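You operate a simulated robot arm through the tools that you are given. There is no shell and no other tool.

Carry out the task below with a simulated robot arm. There is one attempt and no reset: what you move stays moved.

## Task
Mark the pink spool along the marking band.
Fine: clamp it, set the band against the yellow ring, on the side away from the clamp, then draw the line; marker back in its holder, band back. Set down upright: marking band. A coat counts when it lies all over at full strength: go over it till it gets no stronger.

The check looks at the end state, three seconds after you hand in, the way a careful person would. Anything else that was tipped, shoved, dropped, spilled or broken makes it a failure.

## Robot
A 7-joint arm with a two-finger parallel gripper, fixed in place. Base frame: the origin is at the foot of the arm, x ahead of it, y to its left, z up; the work surface is at about z = 0.88. Units: m, degrees, N and s.
Its first joint turns from -149.0 to 149.0 degrees. Payload 3.43 kg.
Tool frame: the origin (TCP) lies between the finger pads and is the grasp point; the fingertips stand 0.03 m ahead of it; z points along the fingers, y is the line along which they close. The gripper opens to 0.094 m. The fingers are 0.028 m wide and 0.01 m thick; the gripper's body (0.05 by 0.096 m) begins 0.055 m behind the TCP.
Orientation is that of the tool frame in the base frame, as a unit quaternion [w, x, y, z]. With the fingers straight down and closing along the base's y, the tool's x points along the base's -x, its y along +y and its z along -z.

## Interface
- The arm moves only by the tool arm_command. Its arguments are lists of equal length, an entry for each row: "linear": the shift along the tool's x, y, z in units of 20 mm (1.0 is 20 mm), a list of three; "turn": the turn, a rotation vector about the tool's x, y, z in units of 5 degrees (1.0 is 5 degrees), a list of three. In form: {"linear": [[x, y, z], ...], "turn": [[rx, ry, rz], ...]}. A call has 1 to 20 rows; each row shifts and turns the commanded pose from where the row before left it, along the tool's axes as they then stand. "claw" is the opening, from 0 (shut) to 1 (fully open), set as the call begins (left out, the last holds). A call with a number of a shift or a turn outside -1 to 1 is refused whole. Rows are played at 5 a second. More than 0.05 m and 8.6 degrees between two rows, or a gripper value outside its range, and nothing of the call is played. Where a pose cannot be reached the arm comes as near as it can. A force on the tool above 90 N (or 10 N above the force at the start of the call, whichever is more), or a blocked arm, ends the call early, and 0.2 s more pass. The fingers move at their own pace (about 0.045 m/s each) and stop on an object; they squeeze with about 35 N. The grip force told is the motor's: it shows also when the fingers shut on nothing. Time passes only in rows, and 0.2 s behind the last, so rows that do not move let the fingers close. It gives the time, the measured TCP pose, the force on the tool (base axes), the opening and the grip force at its end, in the units of the frame above (readings bear some noise), with the torque about the TCP (base axes, N m) and any sound that the robot's microphone picked up.
- Cameras (640 x 400 px; columns grow to the right, rows downward): "scene" is fixed at [0.2198, -0.6506, 1.5983]; the picture's right is [-0.36, -0.93, 0.00], its down [-0.67, 0.26, -0.70] and it looks along [0.65, -0.25, -0.72] (base axes); focal length 342 px, centre (320, 200). "wrist" rides on the gripper at [0.076, 0.014, -0.103] in the tool frame; the picture's right is [-0.18, 0.98, 0.00], its down [-0.75, -0.14, -0.64] and it looks along [-0.63, -0.12, 0.77] (tool axes); focal length 243 px, centre (320, 200). There is no depth. A picture from a camera that has moved, and an enlarged one, comes with that camera's place and axes in the base frame and with its lens.
- capture(camera): a new picture of that camera. No time passes.
- close_up(camera, box): a new picture of the part [left, top, right, bottom] of that camera's present view, enlarged. No time passes.
- finish_job(): hands the job in; it is judged then, once.

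Places have to be worked out from the pictures, the camera data and where the tool is seen. Open the gripper and draw the arm clear of the work before you hand the job in, unless the task says otherwise.

The tools are called after "Request:" as a command line: name --argument value ..., lists and objects as JSON in quotes. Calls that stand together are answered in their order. arm_command: Moves the arm, as the interface text tells. Its arguments: {"type":"object","properties":{"linear":{"type":"array","items":{"type":"array","items":{"type":"number"}}},"turn":{"type":"array","items":{"type":"array","items":{"type":"number"}}},"claw":{"type":"number"}},"required":["linear","turn"]} The other tools are called the same way: capture (camera) takes a picture; close_up (camera, box) takes an enlarged picture of a part of a camera's view; finish_job () hands the job in.

At the start:

```text
time_s: 0.0
tool_pos: [0.7063, -0.6901, 1.2562]
ee_rot: [0.003, 0.0, 1.0, -0.003]
force: [0.5, 0.7, 0.8]
ft_torque: [0.0, -0.01, -0.01]
width: 0.0941
gripper_force: 0.1
```

scene: 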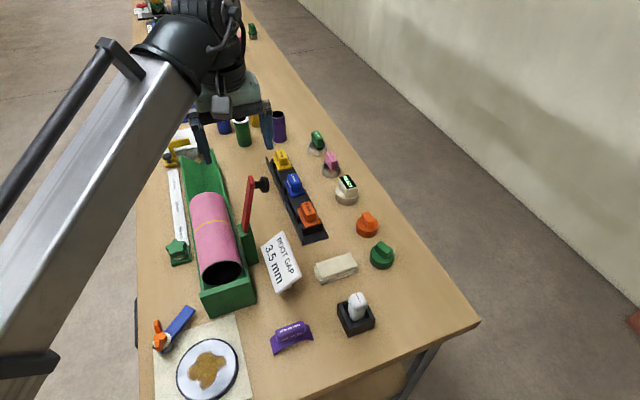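
wrist: 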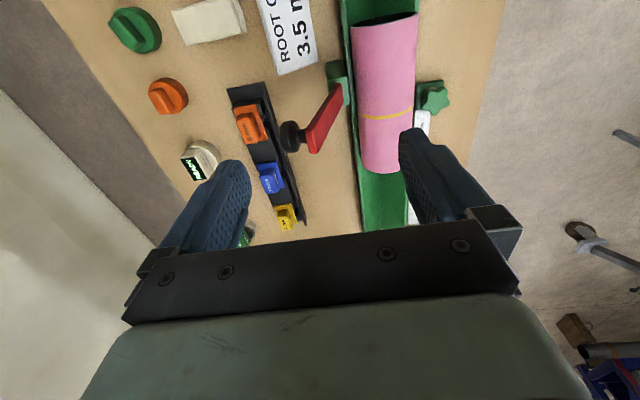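

I begin by looking closer at the scene to identify the spool, clamp, band and marker.

Request:
close_up --camera "scene" --box '[130, 100, 290, 200]'

Request:
close_up --camera "scene" --box '[140, 180, 300, 280]'

Request:
close_up --camera "scene" --box '[240, 120, 400, 220]'

Request:
close_up --camera "scene" --box '[240, 200, 400, 360]'

Request:
close_up --camera "scene" --box '[130, 290, 290, 400]'

Request:
close_up --camera "wrist" --box '[220, 0, 460, 240]'

```text
4.00 times, centred on (210, 150) of scene
camera zoom: at [0.2198, -0.6506, 1.5983], right [-0.36, -0.93, 0.0], down [-0.67, 0.26, -0.7], along [0.65, -0.25, -0.72], focal length 1368 px, centre (760, 400)
```

zoom: 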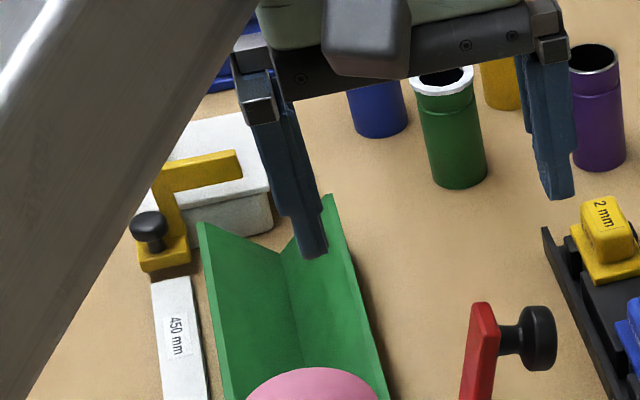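

```text
4.00 times, centred on (220, 230) of scene
camera zoom: at [0.2198, -0.6506, 1.5983], right [-0.36, -0.93, 0.0], down [-0.67, 0.26, -0.7], along [0.65, -0.25, -0.72], focal length 1368 px, centre (720, 80)
```

zoom: 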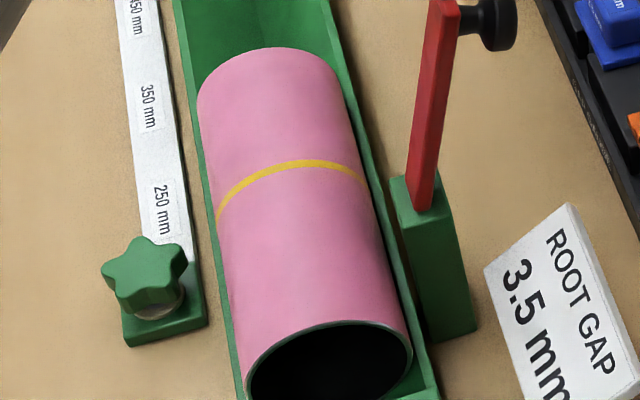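

```text
4.00 times, centred on (320, 170) of scene
camera zoom: at [0.2198, -0.6506, 1.5983], right [-0.36, -0.93, 0.0], down [-0.67, 0.26, -0.7], along [0.65, -0.25, -0.72], focal length 1368 px, centre (320, 320)
```

zoom: 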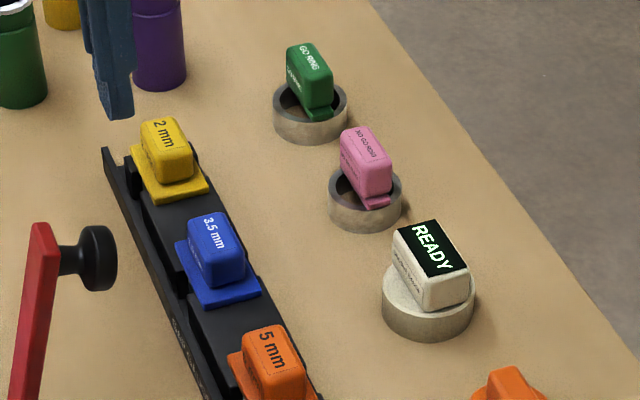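

```text
2.50 times, centred on (320, 280) of scene
camera zoom: at [0.2198, -0.6506, 1.5983], right [-0.36, -0.93, 0.0], down [-0.67, 0.26, -0.7], along [0.65, -0.25, -0.72], focal length 855 px, centre (320, 0)
```

zoom: 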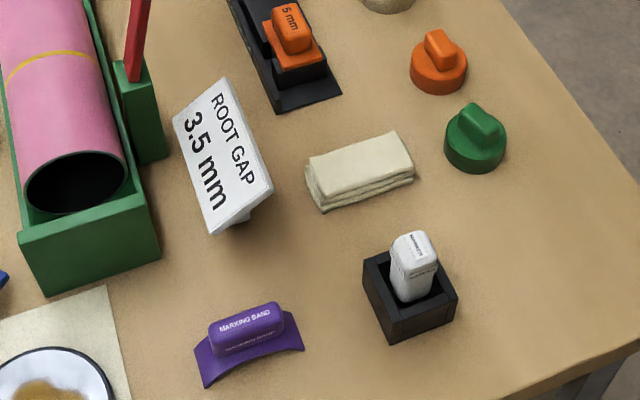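

```text
3.64 times, centred on (210, 345) of scene
camera zoom: at [0.2198, -0.6506, 1.5983], right [-0.36, -0.93, 0.0], down [-0.67, 0.26, -0.7], along [0.65, -0.25, -0.72], focal length 1244 px, centre (720, -327)
```

zoom: 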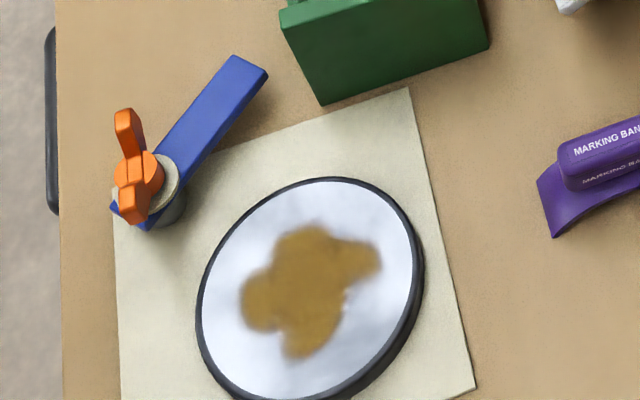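

```text
1.67 times, centred on (340, 120) of wrist
camera zoom: at [0.6302, -0.6751, 1.3588], right [0.18, 0.98, 0.0], down [0.75, -0.14, 0.65], along [0.64, -0.12, -0.76], focal length 404 px, centre (287, 333)
```

zoom: 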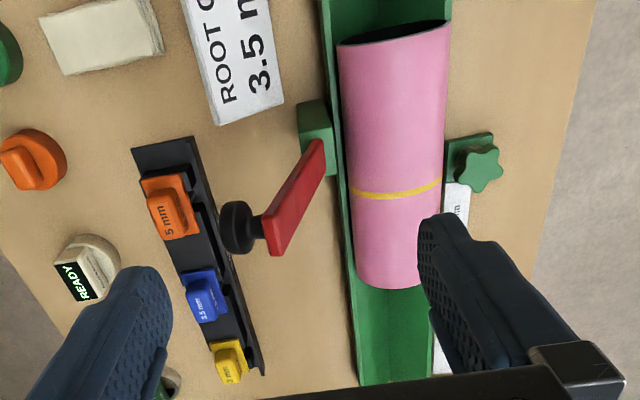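

The spool lies in the green cradle roughly along x, with the red clamp lever upright on its -y side. I zoom further into the band, marker and clamp to read details.

Request:
close_up --camera "scene" --box '[262, 310, 322, 360]'

Request:
close_up --camera "scene" --box '[330, 280, 390, 340]'

Request:
close_up --camera "scene" --box '[225, 165, 285, 275]'

Request:
close_up --camera "scene" --box '[180, 180, 250, 250]'

Request:
close_up --camera "wrist" --box '[270, 60, 430, 190]'

```text
8.00 times, centred on (292, 335) of scene
camera zoom: at [0.2198, -0.6506, 1.5983], right [-0.36, -0.93, 0.0], down [-0.67, 0.26, -0.7], along [0.65, -0.25, -0.72], focal length 2736 px, centre (544, -880)
```

zoom: 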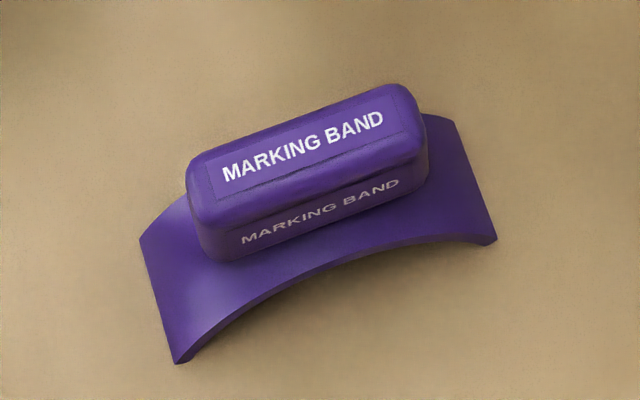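

```text
6.67 times, centred on (360, 310) of scene
camera zoom: at [0.2198, -0.6506, 1.5983], right [-0.36, -0.93, 0.0], down [-0.67, 0.26, -0.7], along [0.65, -0.25, -0.72], focal length 2280 px, centre (53, -533)
```

zoom: 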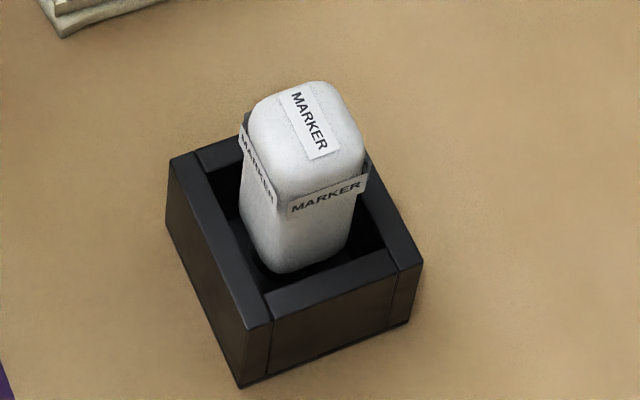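

```text
3.64 times, centred on (255, 220) of scene
camera zoom: at [0.2198, -0.6506, 1.5983], right [-0.36, -0.93, 0.0], down [-0.67, 0.26, -0.7], along [0.65, -0.25, -0.72], focal length 1244 px, centre (556, 127)
```

zoom: 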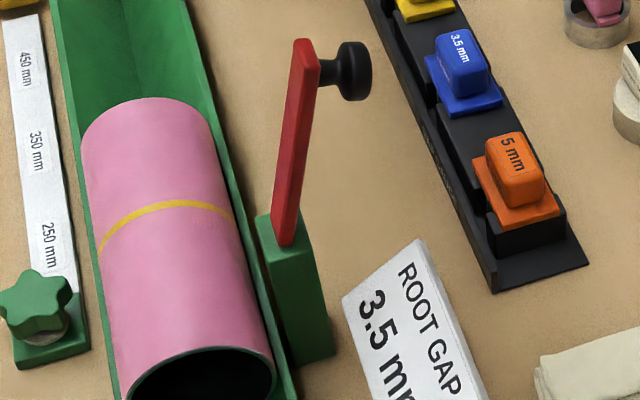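

```text
5.71 times, centred on (215, 215) of scene
camera zoom: at [0.2198, -0.6506, 1.5983], right [-0.36, -0.93, 0.0], down [-0.67, 0.26, -0.7], along [0.65, -0.25, -0.72], focal length 1954 px, centre (920, 114)
```

zoom: 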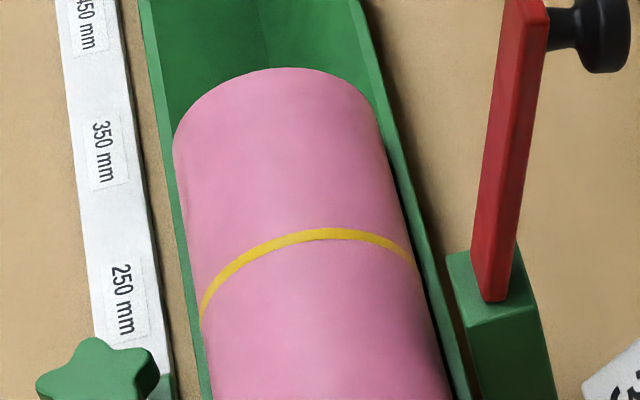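

```text
3.08 times, centred on (350, 125) of wrist
camera zoom: at [0.6302, -0.6751, 1.3588], right [0.18, 0.98, 0.0], down [0.75, -0.14, 0.65], along [0.64, -0.12, -0.76], focal length 746 px, centre (228, 431)
```

zoom: 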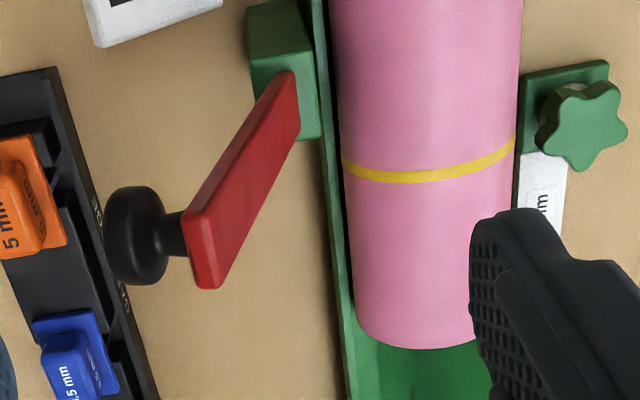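

I judge the band to be at about (0.51, -0.70), the marker in its holder at about (0.505, -0.845) and the yellow ring's crest at about (0.79, -0.61, 1.0), with the clamp on its near (-x) side. I move the wrist camera, high and clear, to view the band and marker from above.

Request:
arm_command --linear '[[0.93, -0.35, 0.2], [0.93, -0.35, 0.2], [0.93, -0.35, 0.2], [0.93, -0.35, 0.2], [0.93, -0.35, 0.2], [0.93, -0.35, 0.2], [0.93, -0.35, 0.2], [0.93, -0.35, 0.2], [0.93, -0.35, 0.2], [0.93, -0.35, 0.2], [0, 0, 0], [0, 0, 0]]' --turn '[[0, 0, 0], [0, 0, 0], [0, 0, 0], [0, 0, 0], [0, 0, 0], [0, 0, 0], [0, 0, 0], [0, 0, 0], [0, 0, 0], [0, 0, 0], [0, 0, 0], [0, 0, 0]]'

Request:
capture --camera "wrist"

Request:
capture --camera "scene"

```text
time_s: 2.6
tool_pos: [0.52, -0.7598, 1.2147]
ee_rot: [0.002, 0.0, 1.0, -0.002]
force: [-0.3, 0.2, -0.1]
ft_torque: [0.0, -0.04, -0.02]
width: 0.0941
gripper_force: 0.0
```

```text
taken
camera wrist: at [0.4435, -0.7436, 1.3178], right [0.18, 0.98, 0.0], down [0.75, -0.14, 0.65], along [0.64, -0.12, -0.76], focal length 243 px, centre (320, 200)
```

wrist: 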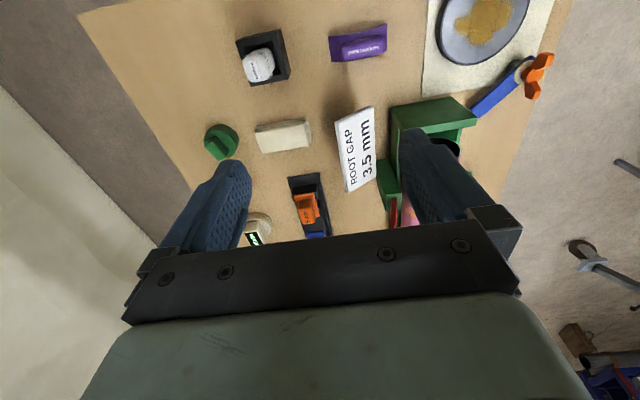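

```text
taken
```

scene: 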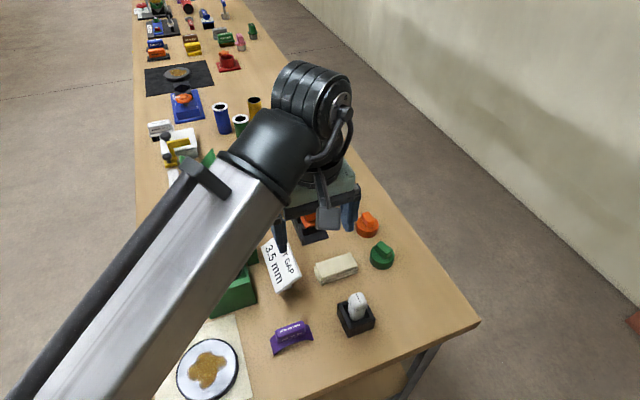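

The motion is true to the commands. I enlarge the wrist view of the marker and the band.

Request:
close_up --camera "wrist" --box '[220, 10, 310, 100]'

Request:
close_up --camera "wrist" --box '[310, 0, 410, 80]'

Request:
close_up --camera "wrist" --box '[370, 80, 490, 240]'

```text
4.44 times, centred on (265, 55) of wrist
camera zoom: at [0.4435, -0.7436, 1.3178], right [0.18, 0.98, 0.0], down [0.75, -0.14, 0.65], along [0.64, -0.12, -0.76], focal length 1078 px, centre (564, 844)
```

zoom: 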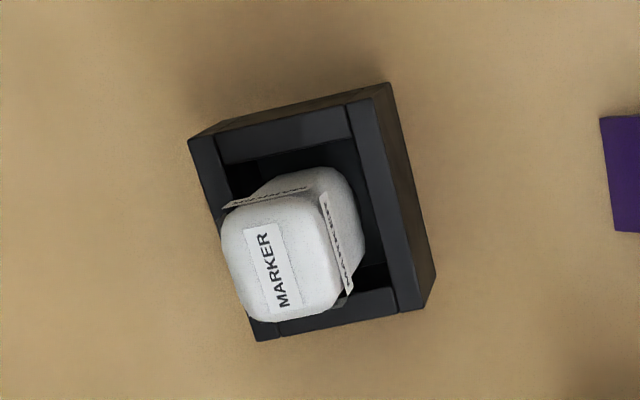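

```text
5.00 times, centred on (360, 40) of wrist
camera zoom: at [0.4435, -0.7436, 1.3178], right [0.18, 0.98, 0.0], down [0.75, -0.14, 0.65], along [0.64, -0.12, -0.76], focal length 1213 px, centre (120, 1000)
```

zoom: 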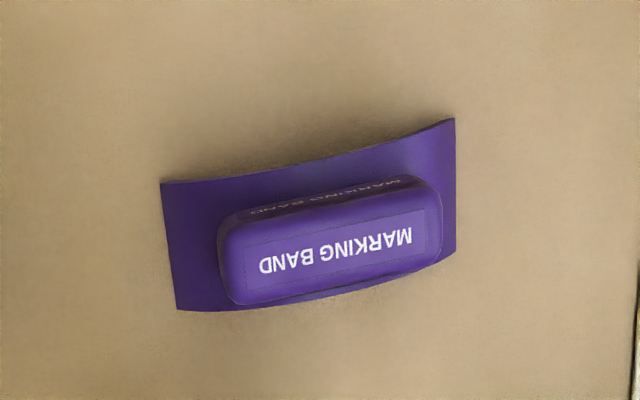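

```text
2.50 times, centred on (430, 160) of wrist
camera zoom: at [0.4435, -0.7436, 1.3178], right [0.18, 0.98, 0.0], down [0.75, -0.14, 0.65], along [0.64, -0.12, -0.76], focal length 606 px, centre (45, 300)
```

zoom: 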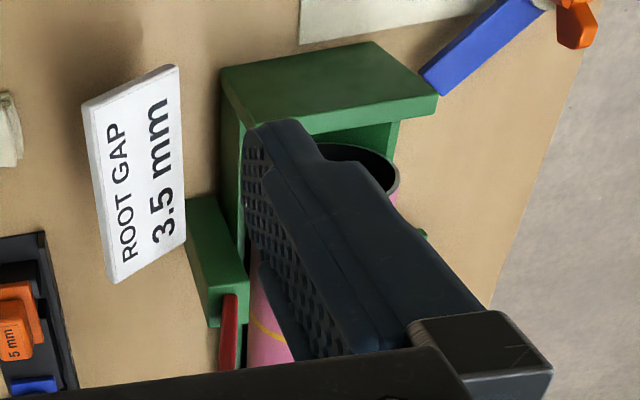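

The band is axis-aligned (x 0.495–0.529, y -0.741–-0.653, block top about z 0.931), and the marker stands in its holder, top near z 0.99. Next I go high above the ring to test the reach there and look at the spool and clamp from above.

Request:
arm_command --linear '[[-0.9, 0.45, -0.1], [-0.9, 0.45, -0.1], [-0.9, 0.45, -0.1], [-0.9, 0.45, -0.1], [-0.9, 0.45, -0.1], [-0.9, 0.45, 0], [-0.9, 0.45, 0], [-0.9, 0.45, 0], [-0.9, 0.45, 0], [-0.9, 0.45, 0], [-0.9, 0.45, 0], [-0.9, 0.45, 0], [-0.9, 0.45, 0], [-0.9, 0.45, 0], [-0.9, 0.45, 0], [-0.9, 0.45, 0], [0, 0, 0], [0, 0, 0]]' --turn '[[0, 0, 0], [0, 0, 0], [0, 0, 0], [0, 0, 0], [0, 0, 0], [0, 0, 0], [0, 0, 0], [0, 0, 0], [0, 0, 0], [0, 0, 0], [0, 0, 0], [0, 0, 0], [0, 0, 0], [0, 0, 0], [0, 0, 0], [0, 0, 0], [0, 0, 0], [0, 0, 0]]'

Request:
capture --camera "wrist"

Request:
capture --camera "scene"

```text
time_s: 6.4
tool_pos: [0.8098, -0.6175, 1.2281]
ee_rot: [0.003, 0.0, 1.0, -0.002]
force: [-0.2, -0.7, 1.4]
ft_torque: [0.04, 0.03, 0.02]
width: 0.094
gripper_force: 0.0
```

```text
taken
camera wrist: at [0.7335, -0.6021, 1.3302], right [0.18, 0.98, 0.0], down [0.75, -0.14, 0.65], along [0.64, -0.12, -0.76], focal length 243 px, centre (320, 200)
```

wrist: 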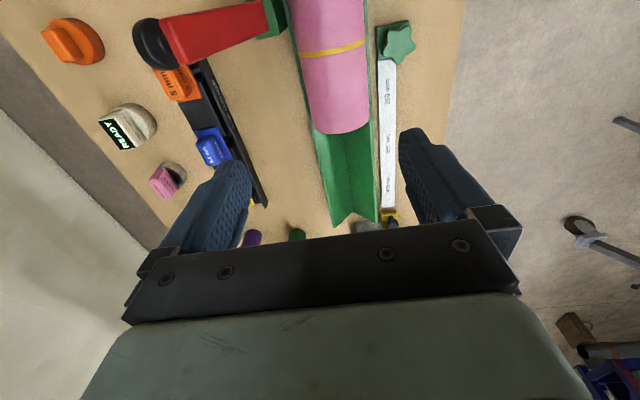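

```text
taken
```

scene: 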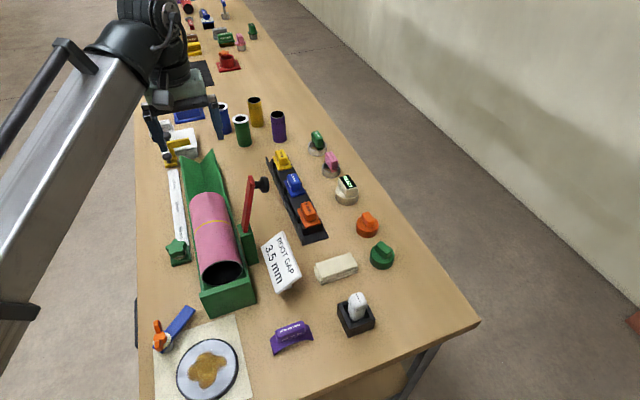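

The pose over the ring is reachable at this height. I take enlarged views of the ring, spool and clamp.

Request:
close_up --camera "wrist" --box '[260, 0, 420, 100]'

Request:
close_up --camera "wrist" --box '[270, 20, 430, 240]'

Request:
close_up --camera "scene" --box '[170, 140, 290, 330]'

```text
4.00 times, centred on (340, 50) of wrist
camera zoom: at [0.7335, -0.6021, 1.3302], right [0.18, 0.98, 0.0], down [0.75, -0.14, 0.65], along [0.64, -0.12, -0.76], focal length 970 px, centre (240, 800)
```

zoom: 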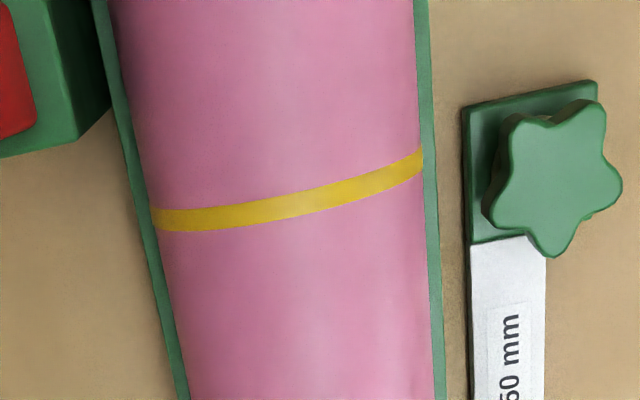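

```text
1.82 times, centred on (350, 130) of wrist
camera zoom: at [0.7335, -0.6021, 1.3302], right [0.18, 0.98, 0.0], down [0.75, -0.14, 0.65], along [0.64, -0.12, -0.76], focal length 441 px, centre (266, 327)
```

zoom: 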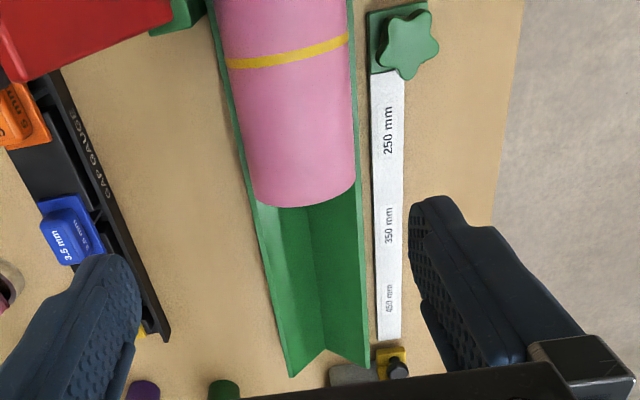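

```text
2.11 times, centred on (230, 235) of scene
camera zoom: at [0.2198, -0.6506, 1.5983], right [-0.36, -0.93, 0.0], down [-0.67, 0.26, -0.7], along [0.65, -0.25, -0.72], focal length 720 px, centre (510, 126)
```

zoom: 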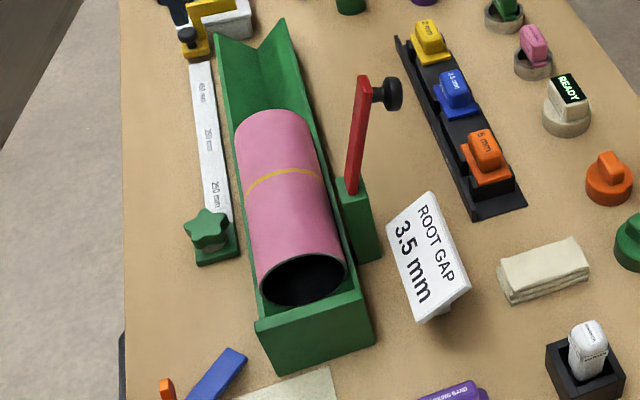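

All fixtures are axis-aligned: the spool lies along x with axis y ≈ -0.598, crest z ≈ 1.00, and the ring at x ≈ 0.784–0.790. I look at the clamp lever from here before planning its closing.

Request:
close_up --camera "wrist" --box '[120, 0, 300, 90]'

Request:
close_up --camera "scene" --box '[225, 165, 285, 215]'

Request:
close_up --camera "scene" --box '[225, 210, 285, 270]'

```text
3.56 times, centred on (210, 45) of wrist
camera zoom: at [0.7335, -0.6021, 1.3302], right [0.18, 0.98, 0.0], down [0.75, -0.14, 0.65], along [0.64, -0.12, -0.76], focal length 863 px, centre (711, 751)
```

zoom: 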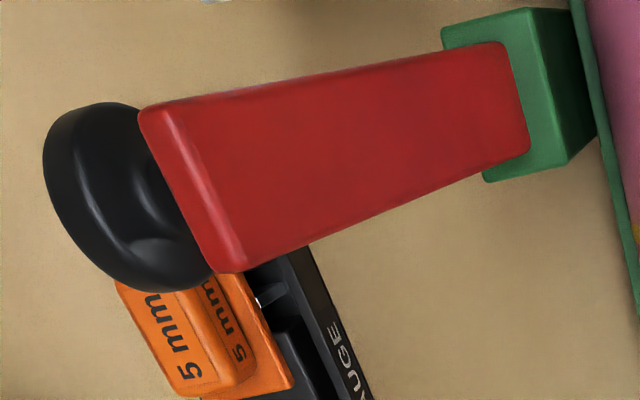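

```text
8.00 times, centred on (255, 190) of scene
camera zoom: at [0.2198, -0.6506, 1.5983], right [-0.36, -0.93, 0.0], down [-0.67, 0.26, -0.7], along [0.65, -0.25, -0.72], focal length 2736 px, centre (840, 280)
```

zoom: 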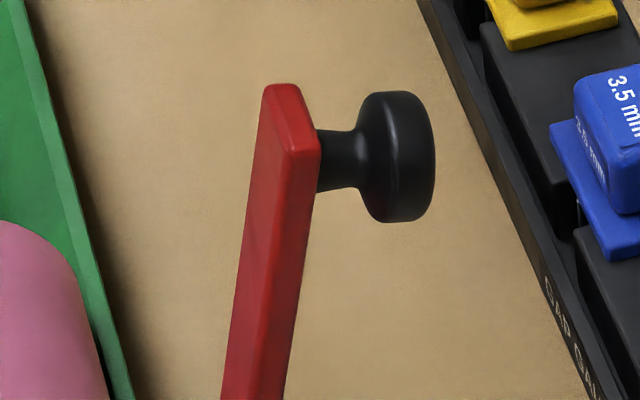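

```text
6.67 times, centred on (255, 240) of scene
camera zoom: at [0.2198, -0.6506, 1.5983], right [-0.36, -0.93, 0.0], down [-0.67, 0.26, -0.7], along [0.65, -0.25, -0.72], focal length 2280 px, centre (753, -67)
```

zoom: 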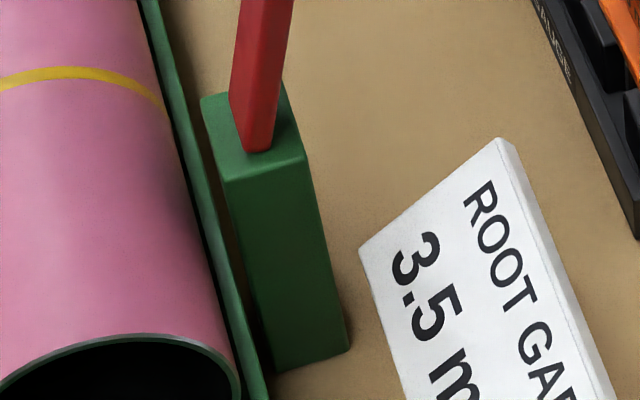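

The knob's outer face is near (0.74, -0.74, 1.11) and the lever pivots near (y -0.667, z 0.985), leaning about 13° outward. I close the fingers and go to the -y side of the knob at a safe height, checking whether that far pose is reachable.

Request:
arm_command --linear '[[0.39, -0.93, 0], [0.39, -0.93, 0], [0.39, -0.93, 0], [0.39, -0.93, 0], [0.39, -0.93, 0], [0.39, -0.93, 0], [0.39, -0.93, 0], [0.39, -0.93, 0], [0.39, -0.93, 0], [0, 0, 0], [0, 0, 0]]' --turn '[[0, 0, 0], [0, 0, 0], [0, 0, 0], [0, 0, 0], [0, 0, 0], [0, 0, 0], [0, 0, 0], [0, 0, 0], [0, 0, 0], [0, 0, 0], [0, 0, 0]]' --claw 0

Request:
capture --camera "scene"

Request:
capture --camera "wrist"

```text
time_s: 8.8
tool_pos: [0.7397, -0.7849, 1.2285]
ee_rot: [0.002, 0.0, 1.0, -0.003]
force: [0.6, -1.0, 0.0]
ft_torque: [0.01, -0.02, 0.02]
width: 0.0
gripper_force: 33.0
```

```text
taken
```

scene: 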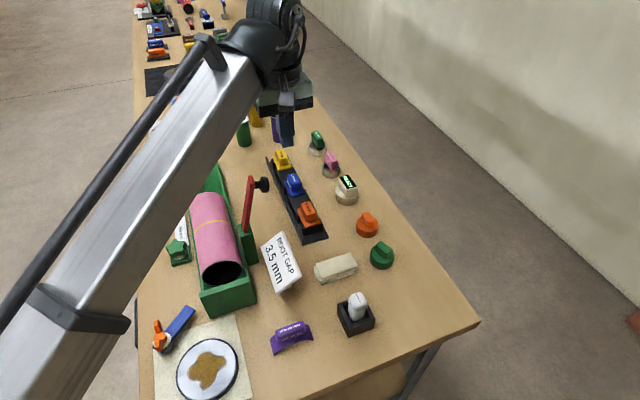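

```text
taken
camera wrist: at [0.6631, -0.7686, 1.3306], right [0.18, 0.98, 0.0], down [0.75, -0.14, 0.65], along [0.64, -0.12, -0.76], focal length 243 px, centre (320, 200)
```

wrist: 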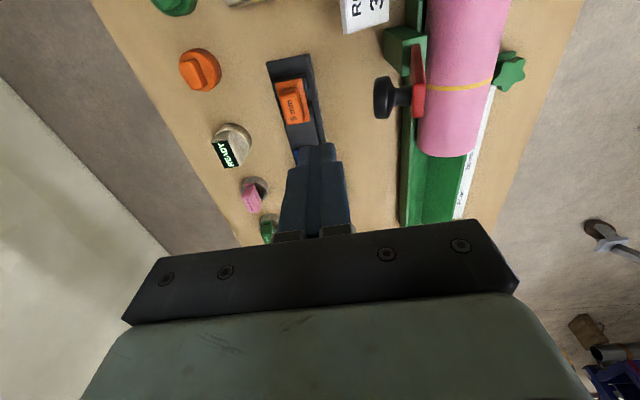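

The far pose is reached exactly. I lower the closed fingers beside the knob's outer face (tips to z ≈ 1.092).

Request:
arm_command --linear '[[0, 0, 0.9], [0, 0, 0.9], [0, 0, 0.9], [0, 0, 0.9], [0, 0, 0.9], [0, 0, 0.8], [0, 0, 0], [0, 0, 0]]' --turn '[[0, 0, 0], [0, 0, 0], [0, 0, 0], [0, 0, 0], [0, 0, 0], [0, 0, 0], [0, 0, 0], [0, 0, 0]]'

Request:
capture --camera "scene"

Request:
capture --camera "wrist"

```text
time_s: 10.6
tool_pos: [0.7417, -0.785, 1.1233]
ee_rot: [0.003, 0.0, 1.0, -0.003]
force: [0.0, 0.1, -0.2]
ft_torque: [-0.02, 0.02, 0.01]
width: 0.0
gripper_force: 33.0
```

```text
taken
```

scene: 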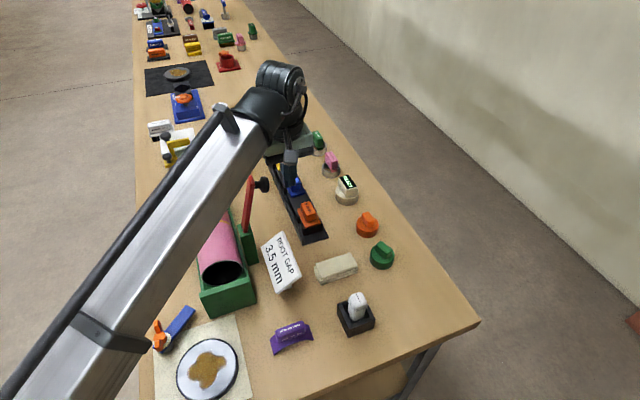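

```text
taken
camera wrist: at [0.6653, -0.7686, 1.2257], right [0.18, 0.98, 0.0], down [0.75, -0.14, 0.65], along [0.64, -0.12, -0.76], focal length 243 px, centre (320, 200)
```

wrist: 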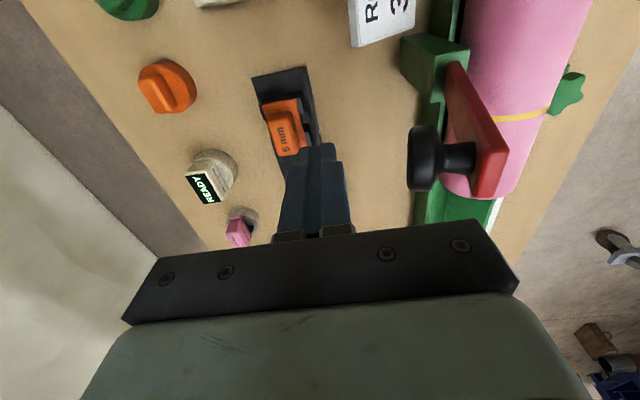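

The knob centre reads about (0.74, -0.73, 1.113), level with the fingers. I push slowly in +y against it to bring the lever to roughly vertical and look.

Request:
arm_command --linear '[[0, 0.5, 0], [0, 0.5, 0], [0, 0.5, 0], [0, 0.4, 0], [0, 0.4, -0.1], [0, 0.4, -0.1], [0, 0.4, -0.1], [0, 0, 0]]' --turn '[[0, 0, 0], [0, 0, 0], [0, 0, 0], [0, 0, 0], [0, 0, 0], [0, 0, 0], [0, 0, 0], [0, 0, 0]]'

Request:
capture --camera "scene"

Request:
capture --camera "wrist"

```text
time_s: 12.4
tool_pos: [0.7384, -0.7208, 1.1265]
ee_rot: [0.004, 0.0, 1.0, -0.002]
force: [0.6, 0.1, 1.3]
ft_torque: [0.0, 0.0, -0.03]
width: 0.0003
gripper_force: 32.9
```

```text
taken
```

scene: 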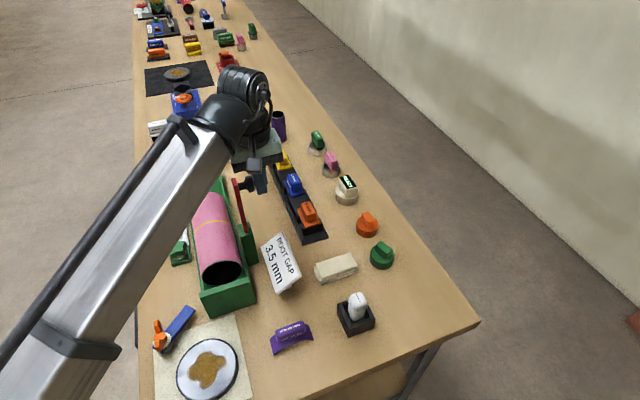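

```text
taken
camera wrist: at [0.6626, -0.7064, 1.229], right [0.18, 0.98, 0.0], down [0.75, -0.14, 0.65], along [0.64, -0.12, -0.76], focal length 243 px, centre (320, 200)
```

wrist: 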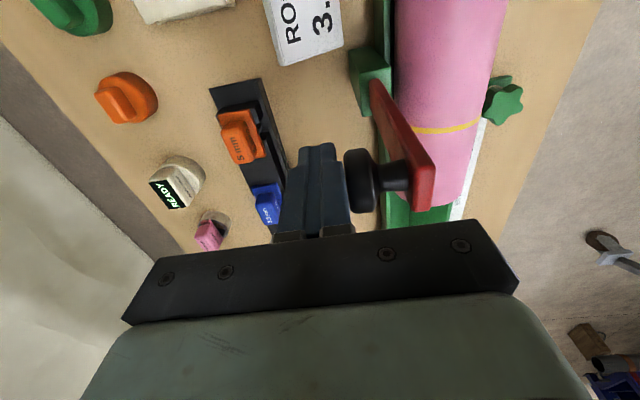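

The lever follows the push with about 1 N. I continue pushing +y to about 30° past vertical, then check whether it stays or falls.

Request:
arm_command --linear '[[0, 0.4, 0], [0, 0.4, 0], [0, 0.4, 0], [0, 0.4, 0], [0, 0.4, 0], [0, 0.4, 0], [0, 0.4, 0], [0, 0, 0]]' --turn '[[0, 0, 0], [0, 0, 0], [0, 0, 0], [0, 0, 0], [0, 0, 0], [0, 0, 0], [0, 0, 0], [0, 0, 0]]'

Request:
capture --camera "scene"

Request:
capture --camera "wrist"

```text
time_s: 14.2
tool_pos: [0.74, -0.6663, 1.1269]
ee_rot: [0.002, 0.001, 1.0, -0.002]
force: [-1.1, -0.3, 0.8]
ft_torque: [-0.03, 0.01, 0.02]
width: 0.0
gripper_force: 32.9
```

```text
taken
```

scene: 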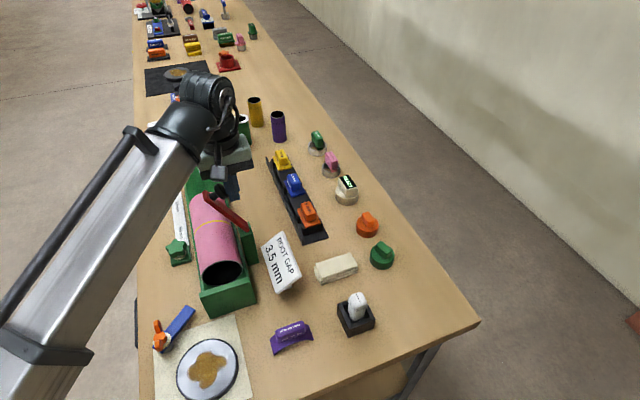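

```text
taken
camera wrist: at [0.6634, -0.65, 1.2291], right [0.18, 0.98, 0.0], down [0.75, -0.14, 0.65], along [0.64, -0.12, -0.76], focal length 243 px, centre (320, 200)
```

wrist: 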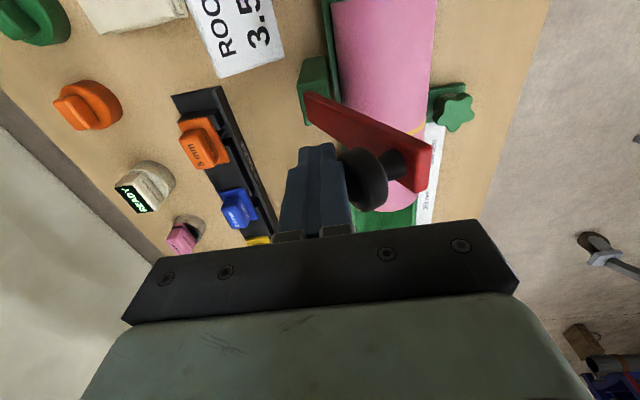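

The lever is now leaning over the spool and stays against the fingers. I continue +y to about 50°.

Request:
arm_command --linear '[[0, 0.4, 0], [0, 0.4, 0], [0, 0.4, 0], [0, 0.4, 0], [0, 0.4, 0.1], [0, 0, 0]]' --turn '[[0, 0, 0], [0, 0, 0], [0, 0, 0], [0, 0, 0], [0, 0, 0], [0, 0, 0]]'

Request:
capture --camera "scene"

Request:
capture --camera "wrist"

```text
time_s: 15.6
tool_pos: [0.739, -0.6263, 1.1242]
ee_rot: [0.002, 0.0, 1.0, -0.003]
force: [-1.0, 0.5, -0.3]
ft_torque: [0.02, -0.01, 0.0]
width: 0.0003
gripper_force: 33.4
```

```text
taken
```

scene: 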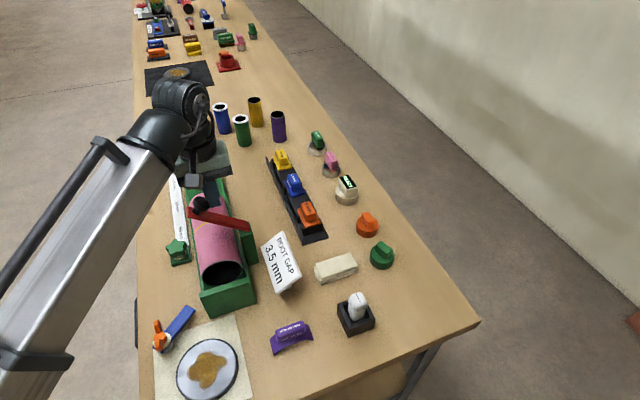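

```text
taken
camera wrist: at [0.6626, -0.6104, 1.2269], right [0.18, 0.98, 0.0], down [0.75, -0.14, 0.65], along [0.64, -0.12, -0.76], focal length 243 px, centre (320, 200)
```

wrist: 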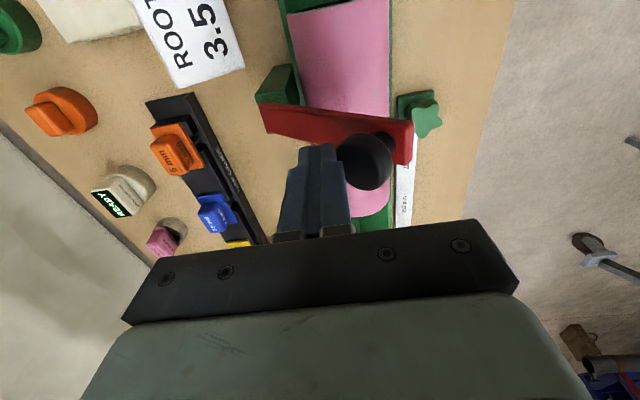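

Request:
close_up --camera "scene" --box '[160, 170, 280, 270]'

Request:
close_up --camera "wrist" --box '[240, 60, 440, 240]'

```text
4.00 times, centred on (220, 220) of scene
camera zoom: at [0.2198, -0.6506, 1.5983], right [-0.36, -0.93, 0.0], down [-0.67, 0.26, -0.7], along [0.65, -0.25, -0.72], focal length 1368 px, centre (720, 120)
```

zoom: 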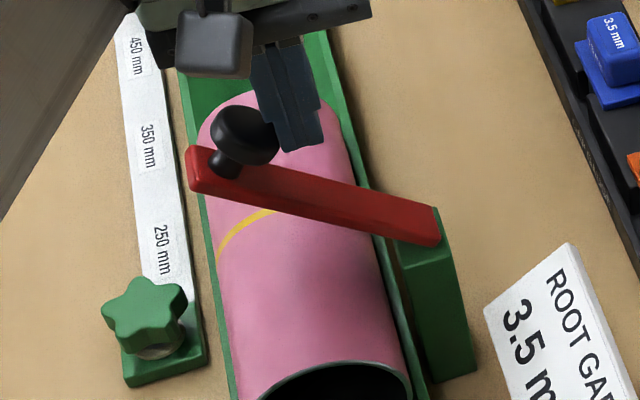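

```text
2.22 times, centred on (340, 150) of wrist
camera zoom: at [0.6626, -0.6104, 1.2269], right [0.18, 0.98, 0.0], down [0.75, -0.14, 0.65], along [0.64, -0.12, -0.76], focal length 539 px, centre (276, 311)
```

zoom: 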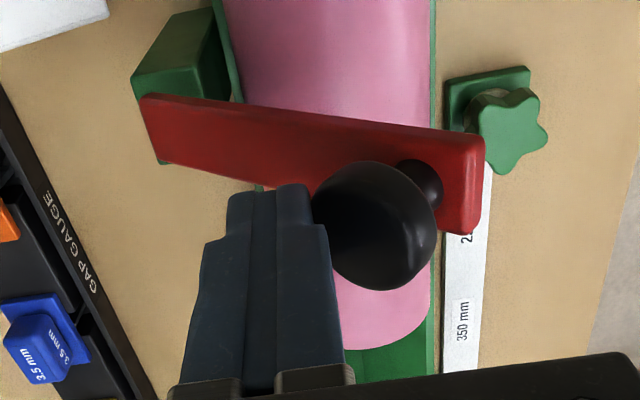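

The lever is at about 50°, holding by friction, with the knob facing up at about (y -0.59, z 1.10). I lift over the knob and press it down along its arc in small steps.

Request:
arm_command --linear '[[0, -0.2, -0.75], [0, 0, -0.8], [0, 0, -0.8], [0, 0.9, 0], [0, 0.9, 0], [0, 0.7, 0], [0, 0, 0.5], [0, 0.1, 0.5], [0, 0.1, 0.4], [0, 0, 0]]' --turn '[[0, 0, 0], [0, 0, 0], [0, 0, 0], [0, 0, 0], [0, 0, 0], [0, 0, 0], [0, 0, 0], [0, 0, 0], [0, 0, 0], [0, 0, 0]]'

Request:
close_up --camera "scene" --box '[160, 170, 280, 270]'

Request:
close_up --camera "wrist" --box '[240, 60, 440, 240]'

```text
time_s: 17.8
tool_pos: [0.7403, -0.5773, 1.1421]
ee_rot: [0.003, 0.0, 1.0, -0.003]
force: [-0.7, 0.7, -0.3]
ft_torque: [-0.02, 0.0, 0.01]
width: 0.0
gripper_force: 33.1
```

```text
4.00 times, centred on (220, 220) of scene
camera zoom: at [0.2198, -0.6506, 1.5983], right [-0.36, -0.93, 0.0], down [-0.67, 0.26, -0.7], along [0.65, -0.25, -0.72], focal length 1368 px, centre (720, 120)
```

zoom: 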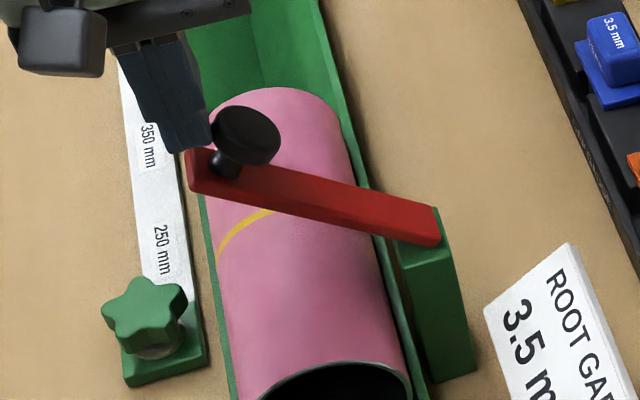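

```text
2.22 times, centred on (340, 150) of wrist
camera zoom: at [0.6628, -0.5608, 1.2451], right [0.18, 0.98, 0.0], down [0.75, -0.14, 0.65], along [0.64, -0.12, -0.76], focal length 539 px, centre (276, 311)
```

zoom: 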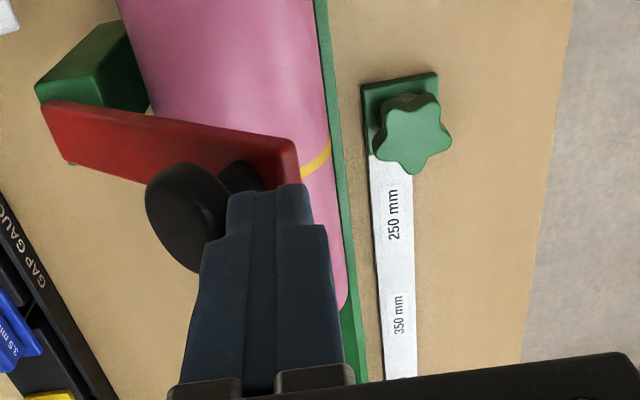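

The fingers are just past the knob on the +y side and the lever is unmoved. I raise, shift back over the knob's face and press down.

Request:
arm_command --linear '[[0, 0, -0.8], [0, 0, -0.5], [0, -0.8, 0], [0, -0.2, 0], [0, 0, 0.5], [0, 0, 0.5], [0, 0, 0.4], [0, 0.1, 0.4], [0, 0.1, 0.4], [0, 0, 0]]' --turn '[[0, 0, 0], [0, 0, 0], [0, 0, 0], [0, 0, 0], [0, 0, 0], [0, 0, 0], [0, 0, 0], [0, 0, 0], [0, 0, 0], [0, 0, 0]]'

Request:
close_up --camera "scene" --box '[160, 170, 280, 270]'

Request:
close_up --camera "wrist" --box '[240, 60, 440, 240]'

```text
time_s: 19.8
tool_pos: [0.7403, -0.5858, 1.1323]
ee_rot: [0.005, -0.005, 1.0, 0.006]
force: [-0.4, 2.0, 1.0]
ft_torque: [-0.11, -0.02, 0.02]
width: 0.0001
gripper_force: 33.0
stopped in row 9: the force on the tool passed its limit at 94 N (the readings are from after the stop); the commanded pose is now the measured one
```

```text
4.00 times, centred on (220, 220) of scene
camera zoom: at [0.2198, -0.6506, 1.5983], right [-0.36, -0.93, 0.0], down [-0.67, 0.26, -0.7], along [0.65, -0.25, -0.72], focal length 1368 px, centre (720, 120)
```

zoom: 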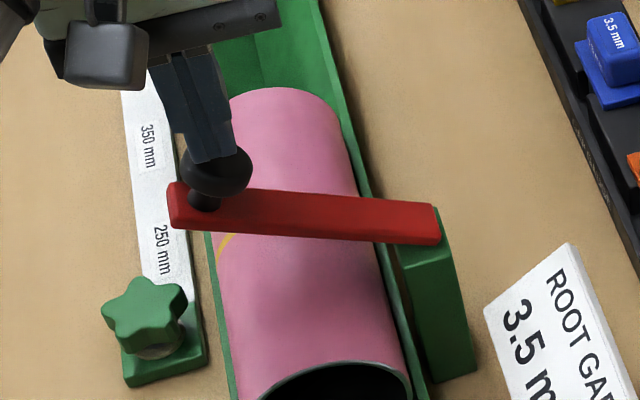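

```text
2.22 times, centred on (340, 150) of wrist
camera zoom: at [0.6626, -0.5726, 1.2341], right [0.17, 0.98, 0.01], down [0.75, -0.14, 0.65], along [0.64, -0.1, -0.76], focal length 539 px, centre (276, 311)
```

zoom: 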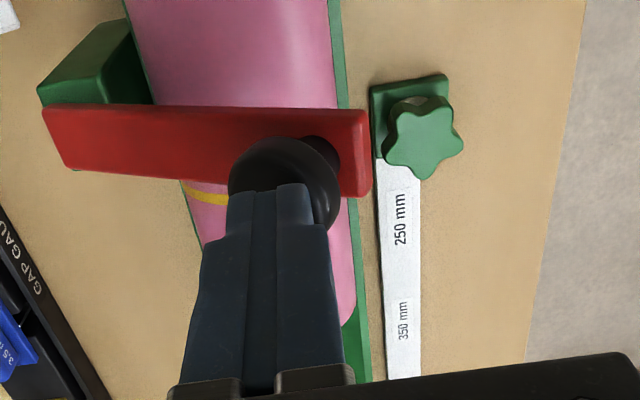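

The lever moved down further (about 62° from vertical) before the 90 N stop; the arm's end is still about 6 cm above level. I continue pressing more slowly along the knob's arc (down and +y).

Request:
arm_command --linear '[[0, 0.1, 0.12], [0, 0.1, 0.15], [0, 0.1, 0.15], [0, 0.1, 0.15], [0, 0.1, 0.15], [0, 0, 0]]' --turn '[[0, 0, 0], [0, 0, 0], [0, 0, 0], [0, 0, 0], [0, 0, 0], [0, 0, 0]]'

Request:
close_up --camera "scene" --box '[160, 170, 280, 270]'

Request:
close_up --camera "wrist" --box '[240, 60, 440, 240]'

```text
time_s: 21.2
tool_pos: [0.7406, -0.5761, 1.1171]
ee_rot: [0.004, -0.005, 1.0, 0.007]
force: [0.5, -0.3, 0.6]
ft_torque: [-0.03, 0.0, -0.03]
width: 0.0
gripper_force: 32.6
```

```text
4.00 times, centred on (220, 220) of scene
camera zoom: at [0.2198, -0.6506, 1.5983], right [-0.36, -0.93, 0.0], down [-0.67, 0.26, -0.7], along [0.65, -0.25, -0.72], focal length 1368 px, centre (720, 120)
```

zoom: 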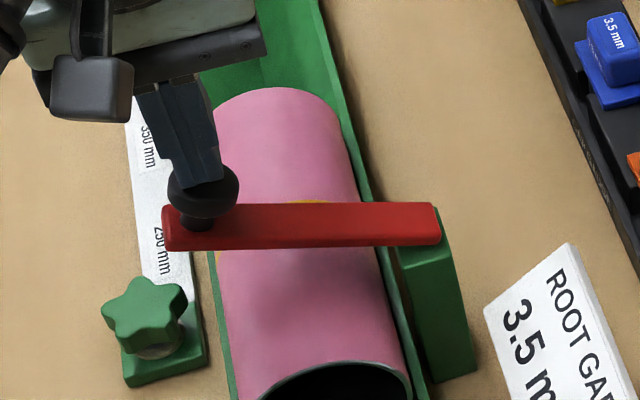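

```text
2.22 times, centred on (340, 150) of wrist
camera zoom: at [0.6634, -0.5628, 1.2193], right [0.17, 0.98, 0.01], down [0.75, -0.14, 0.65], along [0.64, -0.1, -0.76], focal length 539 px, centre (276, 311)
```

zoom: 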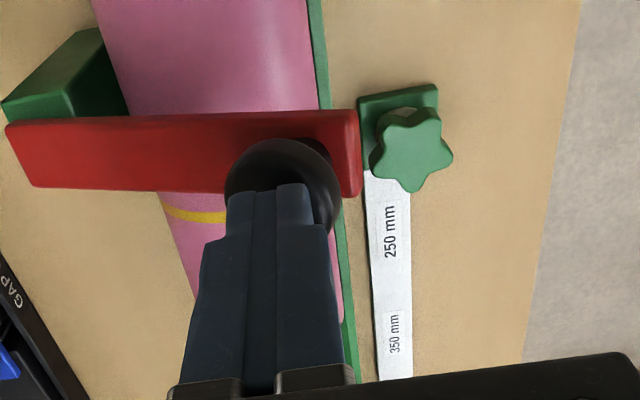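

The slow push works; the lever went further down. I continue in the same way.

Request:
arm_command --linear '[[0, 0.09, 0.15], [0, 0.08, 0.15], [0, 0.08, 0.15], [0, 0.07, 0.15], [0, 0.06, 0.15], [0, 0.05, 0.15], [0, 0, 0]]' --turn '[[0, 0, 0], [0, 0, 0], [0, 0, 0], [0, 0, 0], [0, 0, 0], [0, 0, 0], [0, 0, 0]]'

Request:
close_up --camera "scene" --box '[160, 170, 280, 270]'

Request:
close_up --camera "wrist" --box '[240, 60, 440, 240]'

```text
time_s: 22.8
tool_pos: [0.7404, -0.5677, 1.0979]
ee_rot: [0.005, -0.005, 1.0, 0.006]
force: [-0.8, -0.8, 0.0]
ft_torque: [0.03, 0.03, 0.01]
width: 0.0
gripper_force: 33.5
```

```text
4.00 times, centred on (220, 220) of scene
camera zoom: at [0.2198, -0.6506, 1.5983], right [-0.36, -0.93, 0.0], down [-0.67, 0.26, -0.7], along [0.65, -0.25, -0.72], focal length 1368 px, centre (720, 120)
```

zoom: 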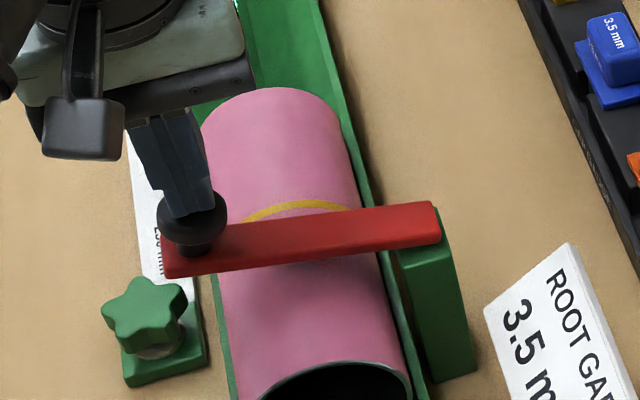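

```text
2.22 times, centred on (340, 150) of wrist
camera zoom: at [0.6633, -0.5537, 1.2009], right [0.17, 0.98, 0.01], down [0.75, -0.14, 0.65], along [0.64, -0.1, -0.76], focal length 539 px, centre (276, 311)
```

zoom: 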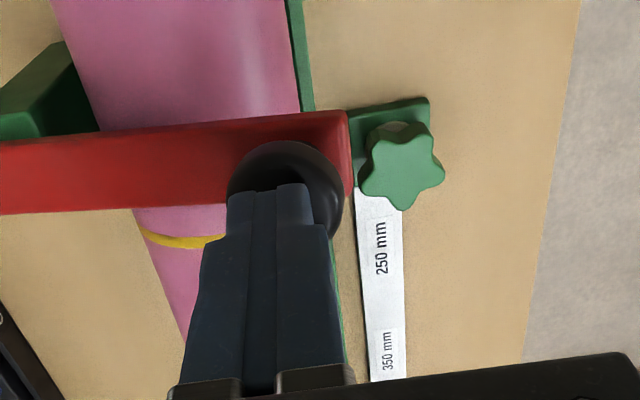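

The lever is close to level now; tip at z ≈ 1.068. I continue down in fine steps until it seats on the spool.

Request:
arm_command --linear '[[0, 0.04, 0.15], [0, 0.03, 0.15], [0, 0.03, 0.12], [0, 0.02, 0.12], [0, 0.02, 0.1], [0, 0, 0]]' --turn '[[0, 0, 0], [0, 0, 0], [0, 0, 0], [0, 0, 0], [0, 0, 0], [0, 0, 0]]'

Request:
close_up --camera "scene" --box '[160, 170, 280, 270]'

Request:
close_up --camera "wrist" --box '[240, 60, 440, 240]'

```text
time_s: 24.2
tool_pos: [0.7419, -0.5637, 1.0855]
ee_rot: [0.004, -0.005, 1.0, 0.007]
force: [-0.2, -0.4, -0.3]
ft_torque: [0.0, 0.0, 0.0]
width: 0.0
gripper_force: 33.0
```

```text
4.00 times, centred on (220, 220) of scene
camera zoom: at [0.2198, -0.6506, 1.5983], right [-0.36, -0.93, 0.0], down [-0.67, 0.26, -0.7], along [0.65, -0.25, -0.72], focal length 1368 px, centre (720, 120)
```

zoom: 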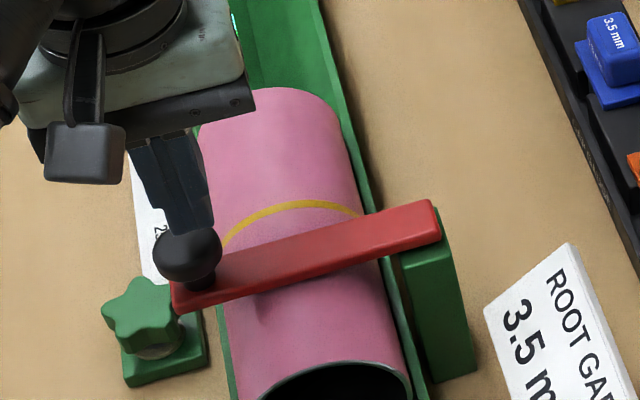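

```text
2.22 times, centred on (340, 150) of wrist
camera zoom: at [0.6637, -0.5502, 1.188], right [0.17, 0.98, 0.01], down [0.75, -0.14, 0.65], along [0.64, -0.1, -0.76], focal length 539 px, centre (276, 311)
```

zoom: 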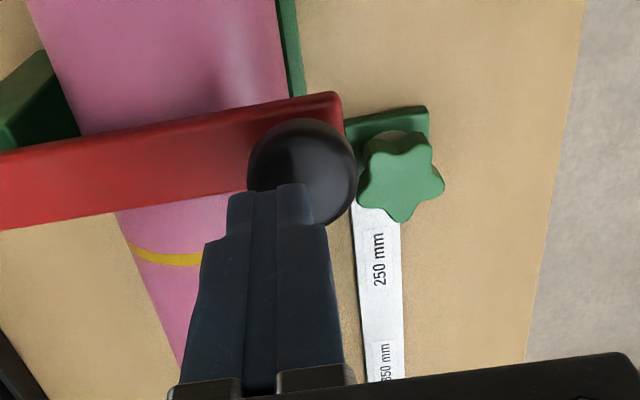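

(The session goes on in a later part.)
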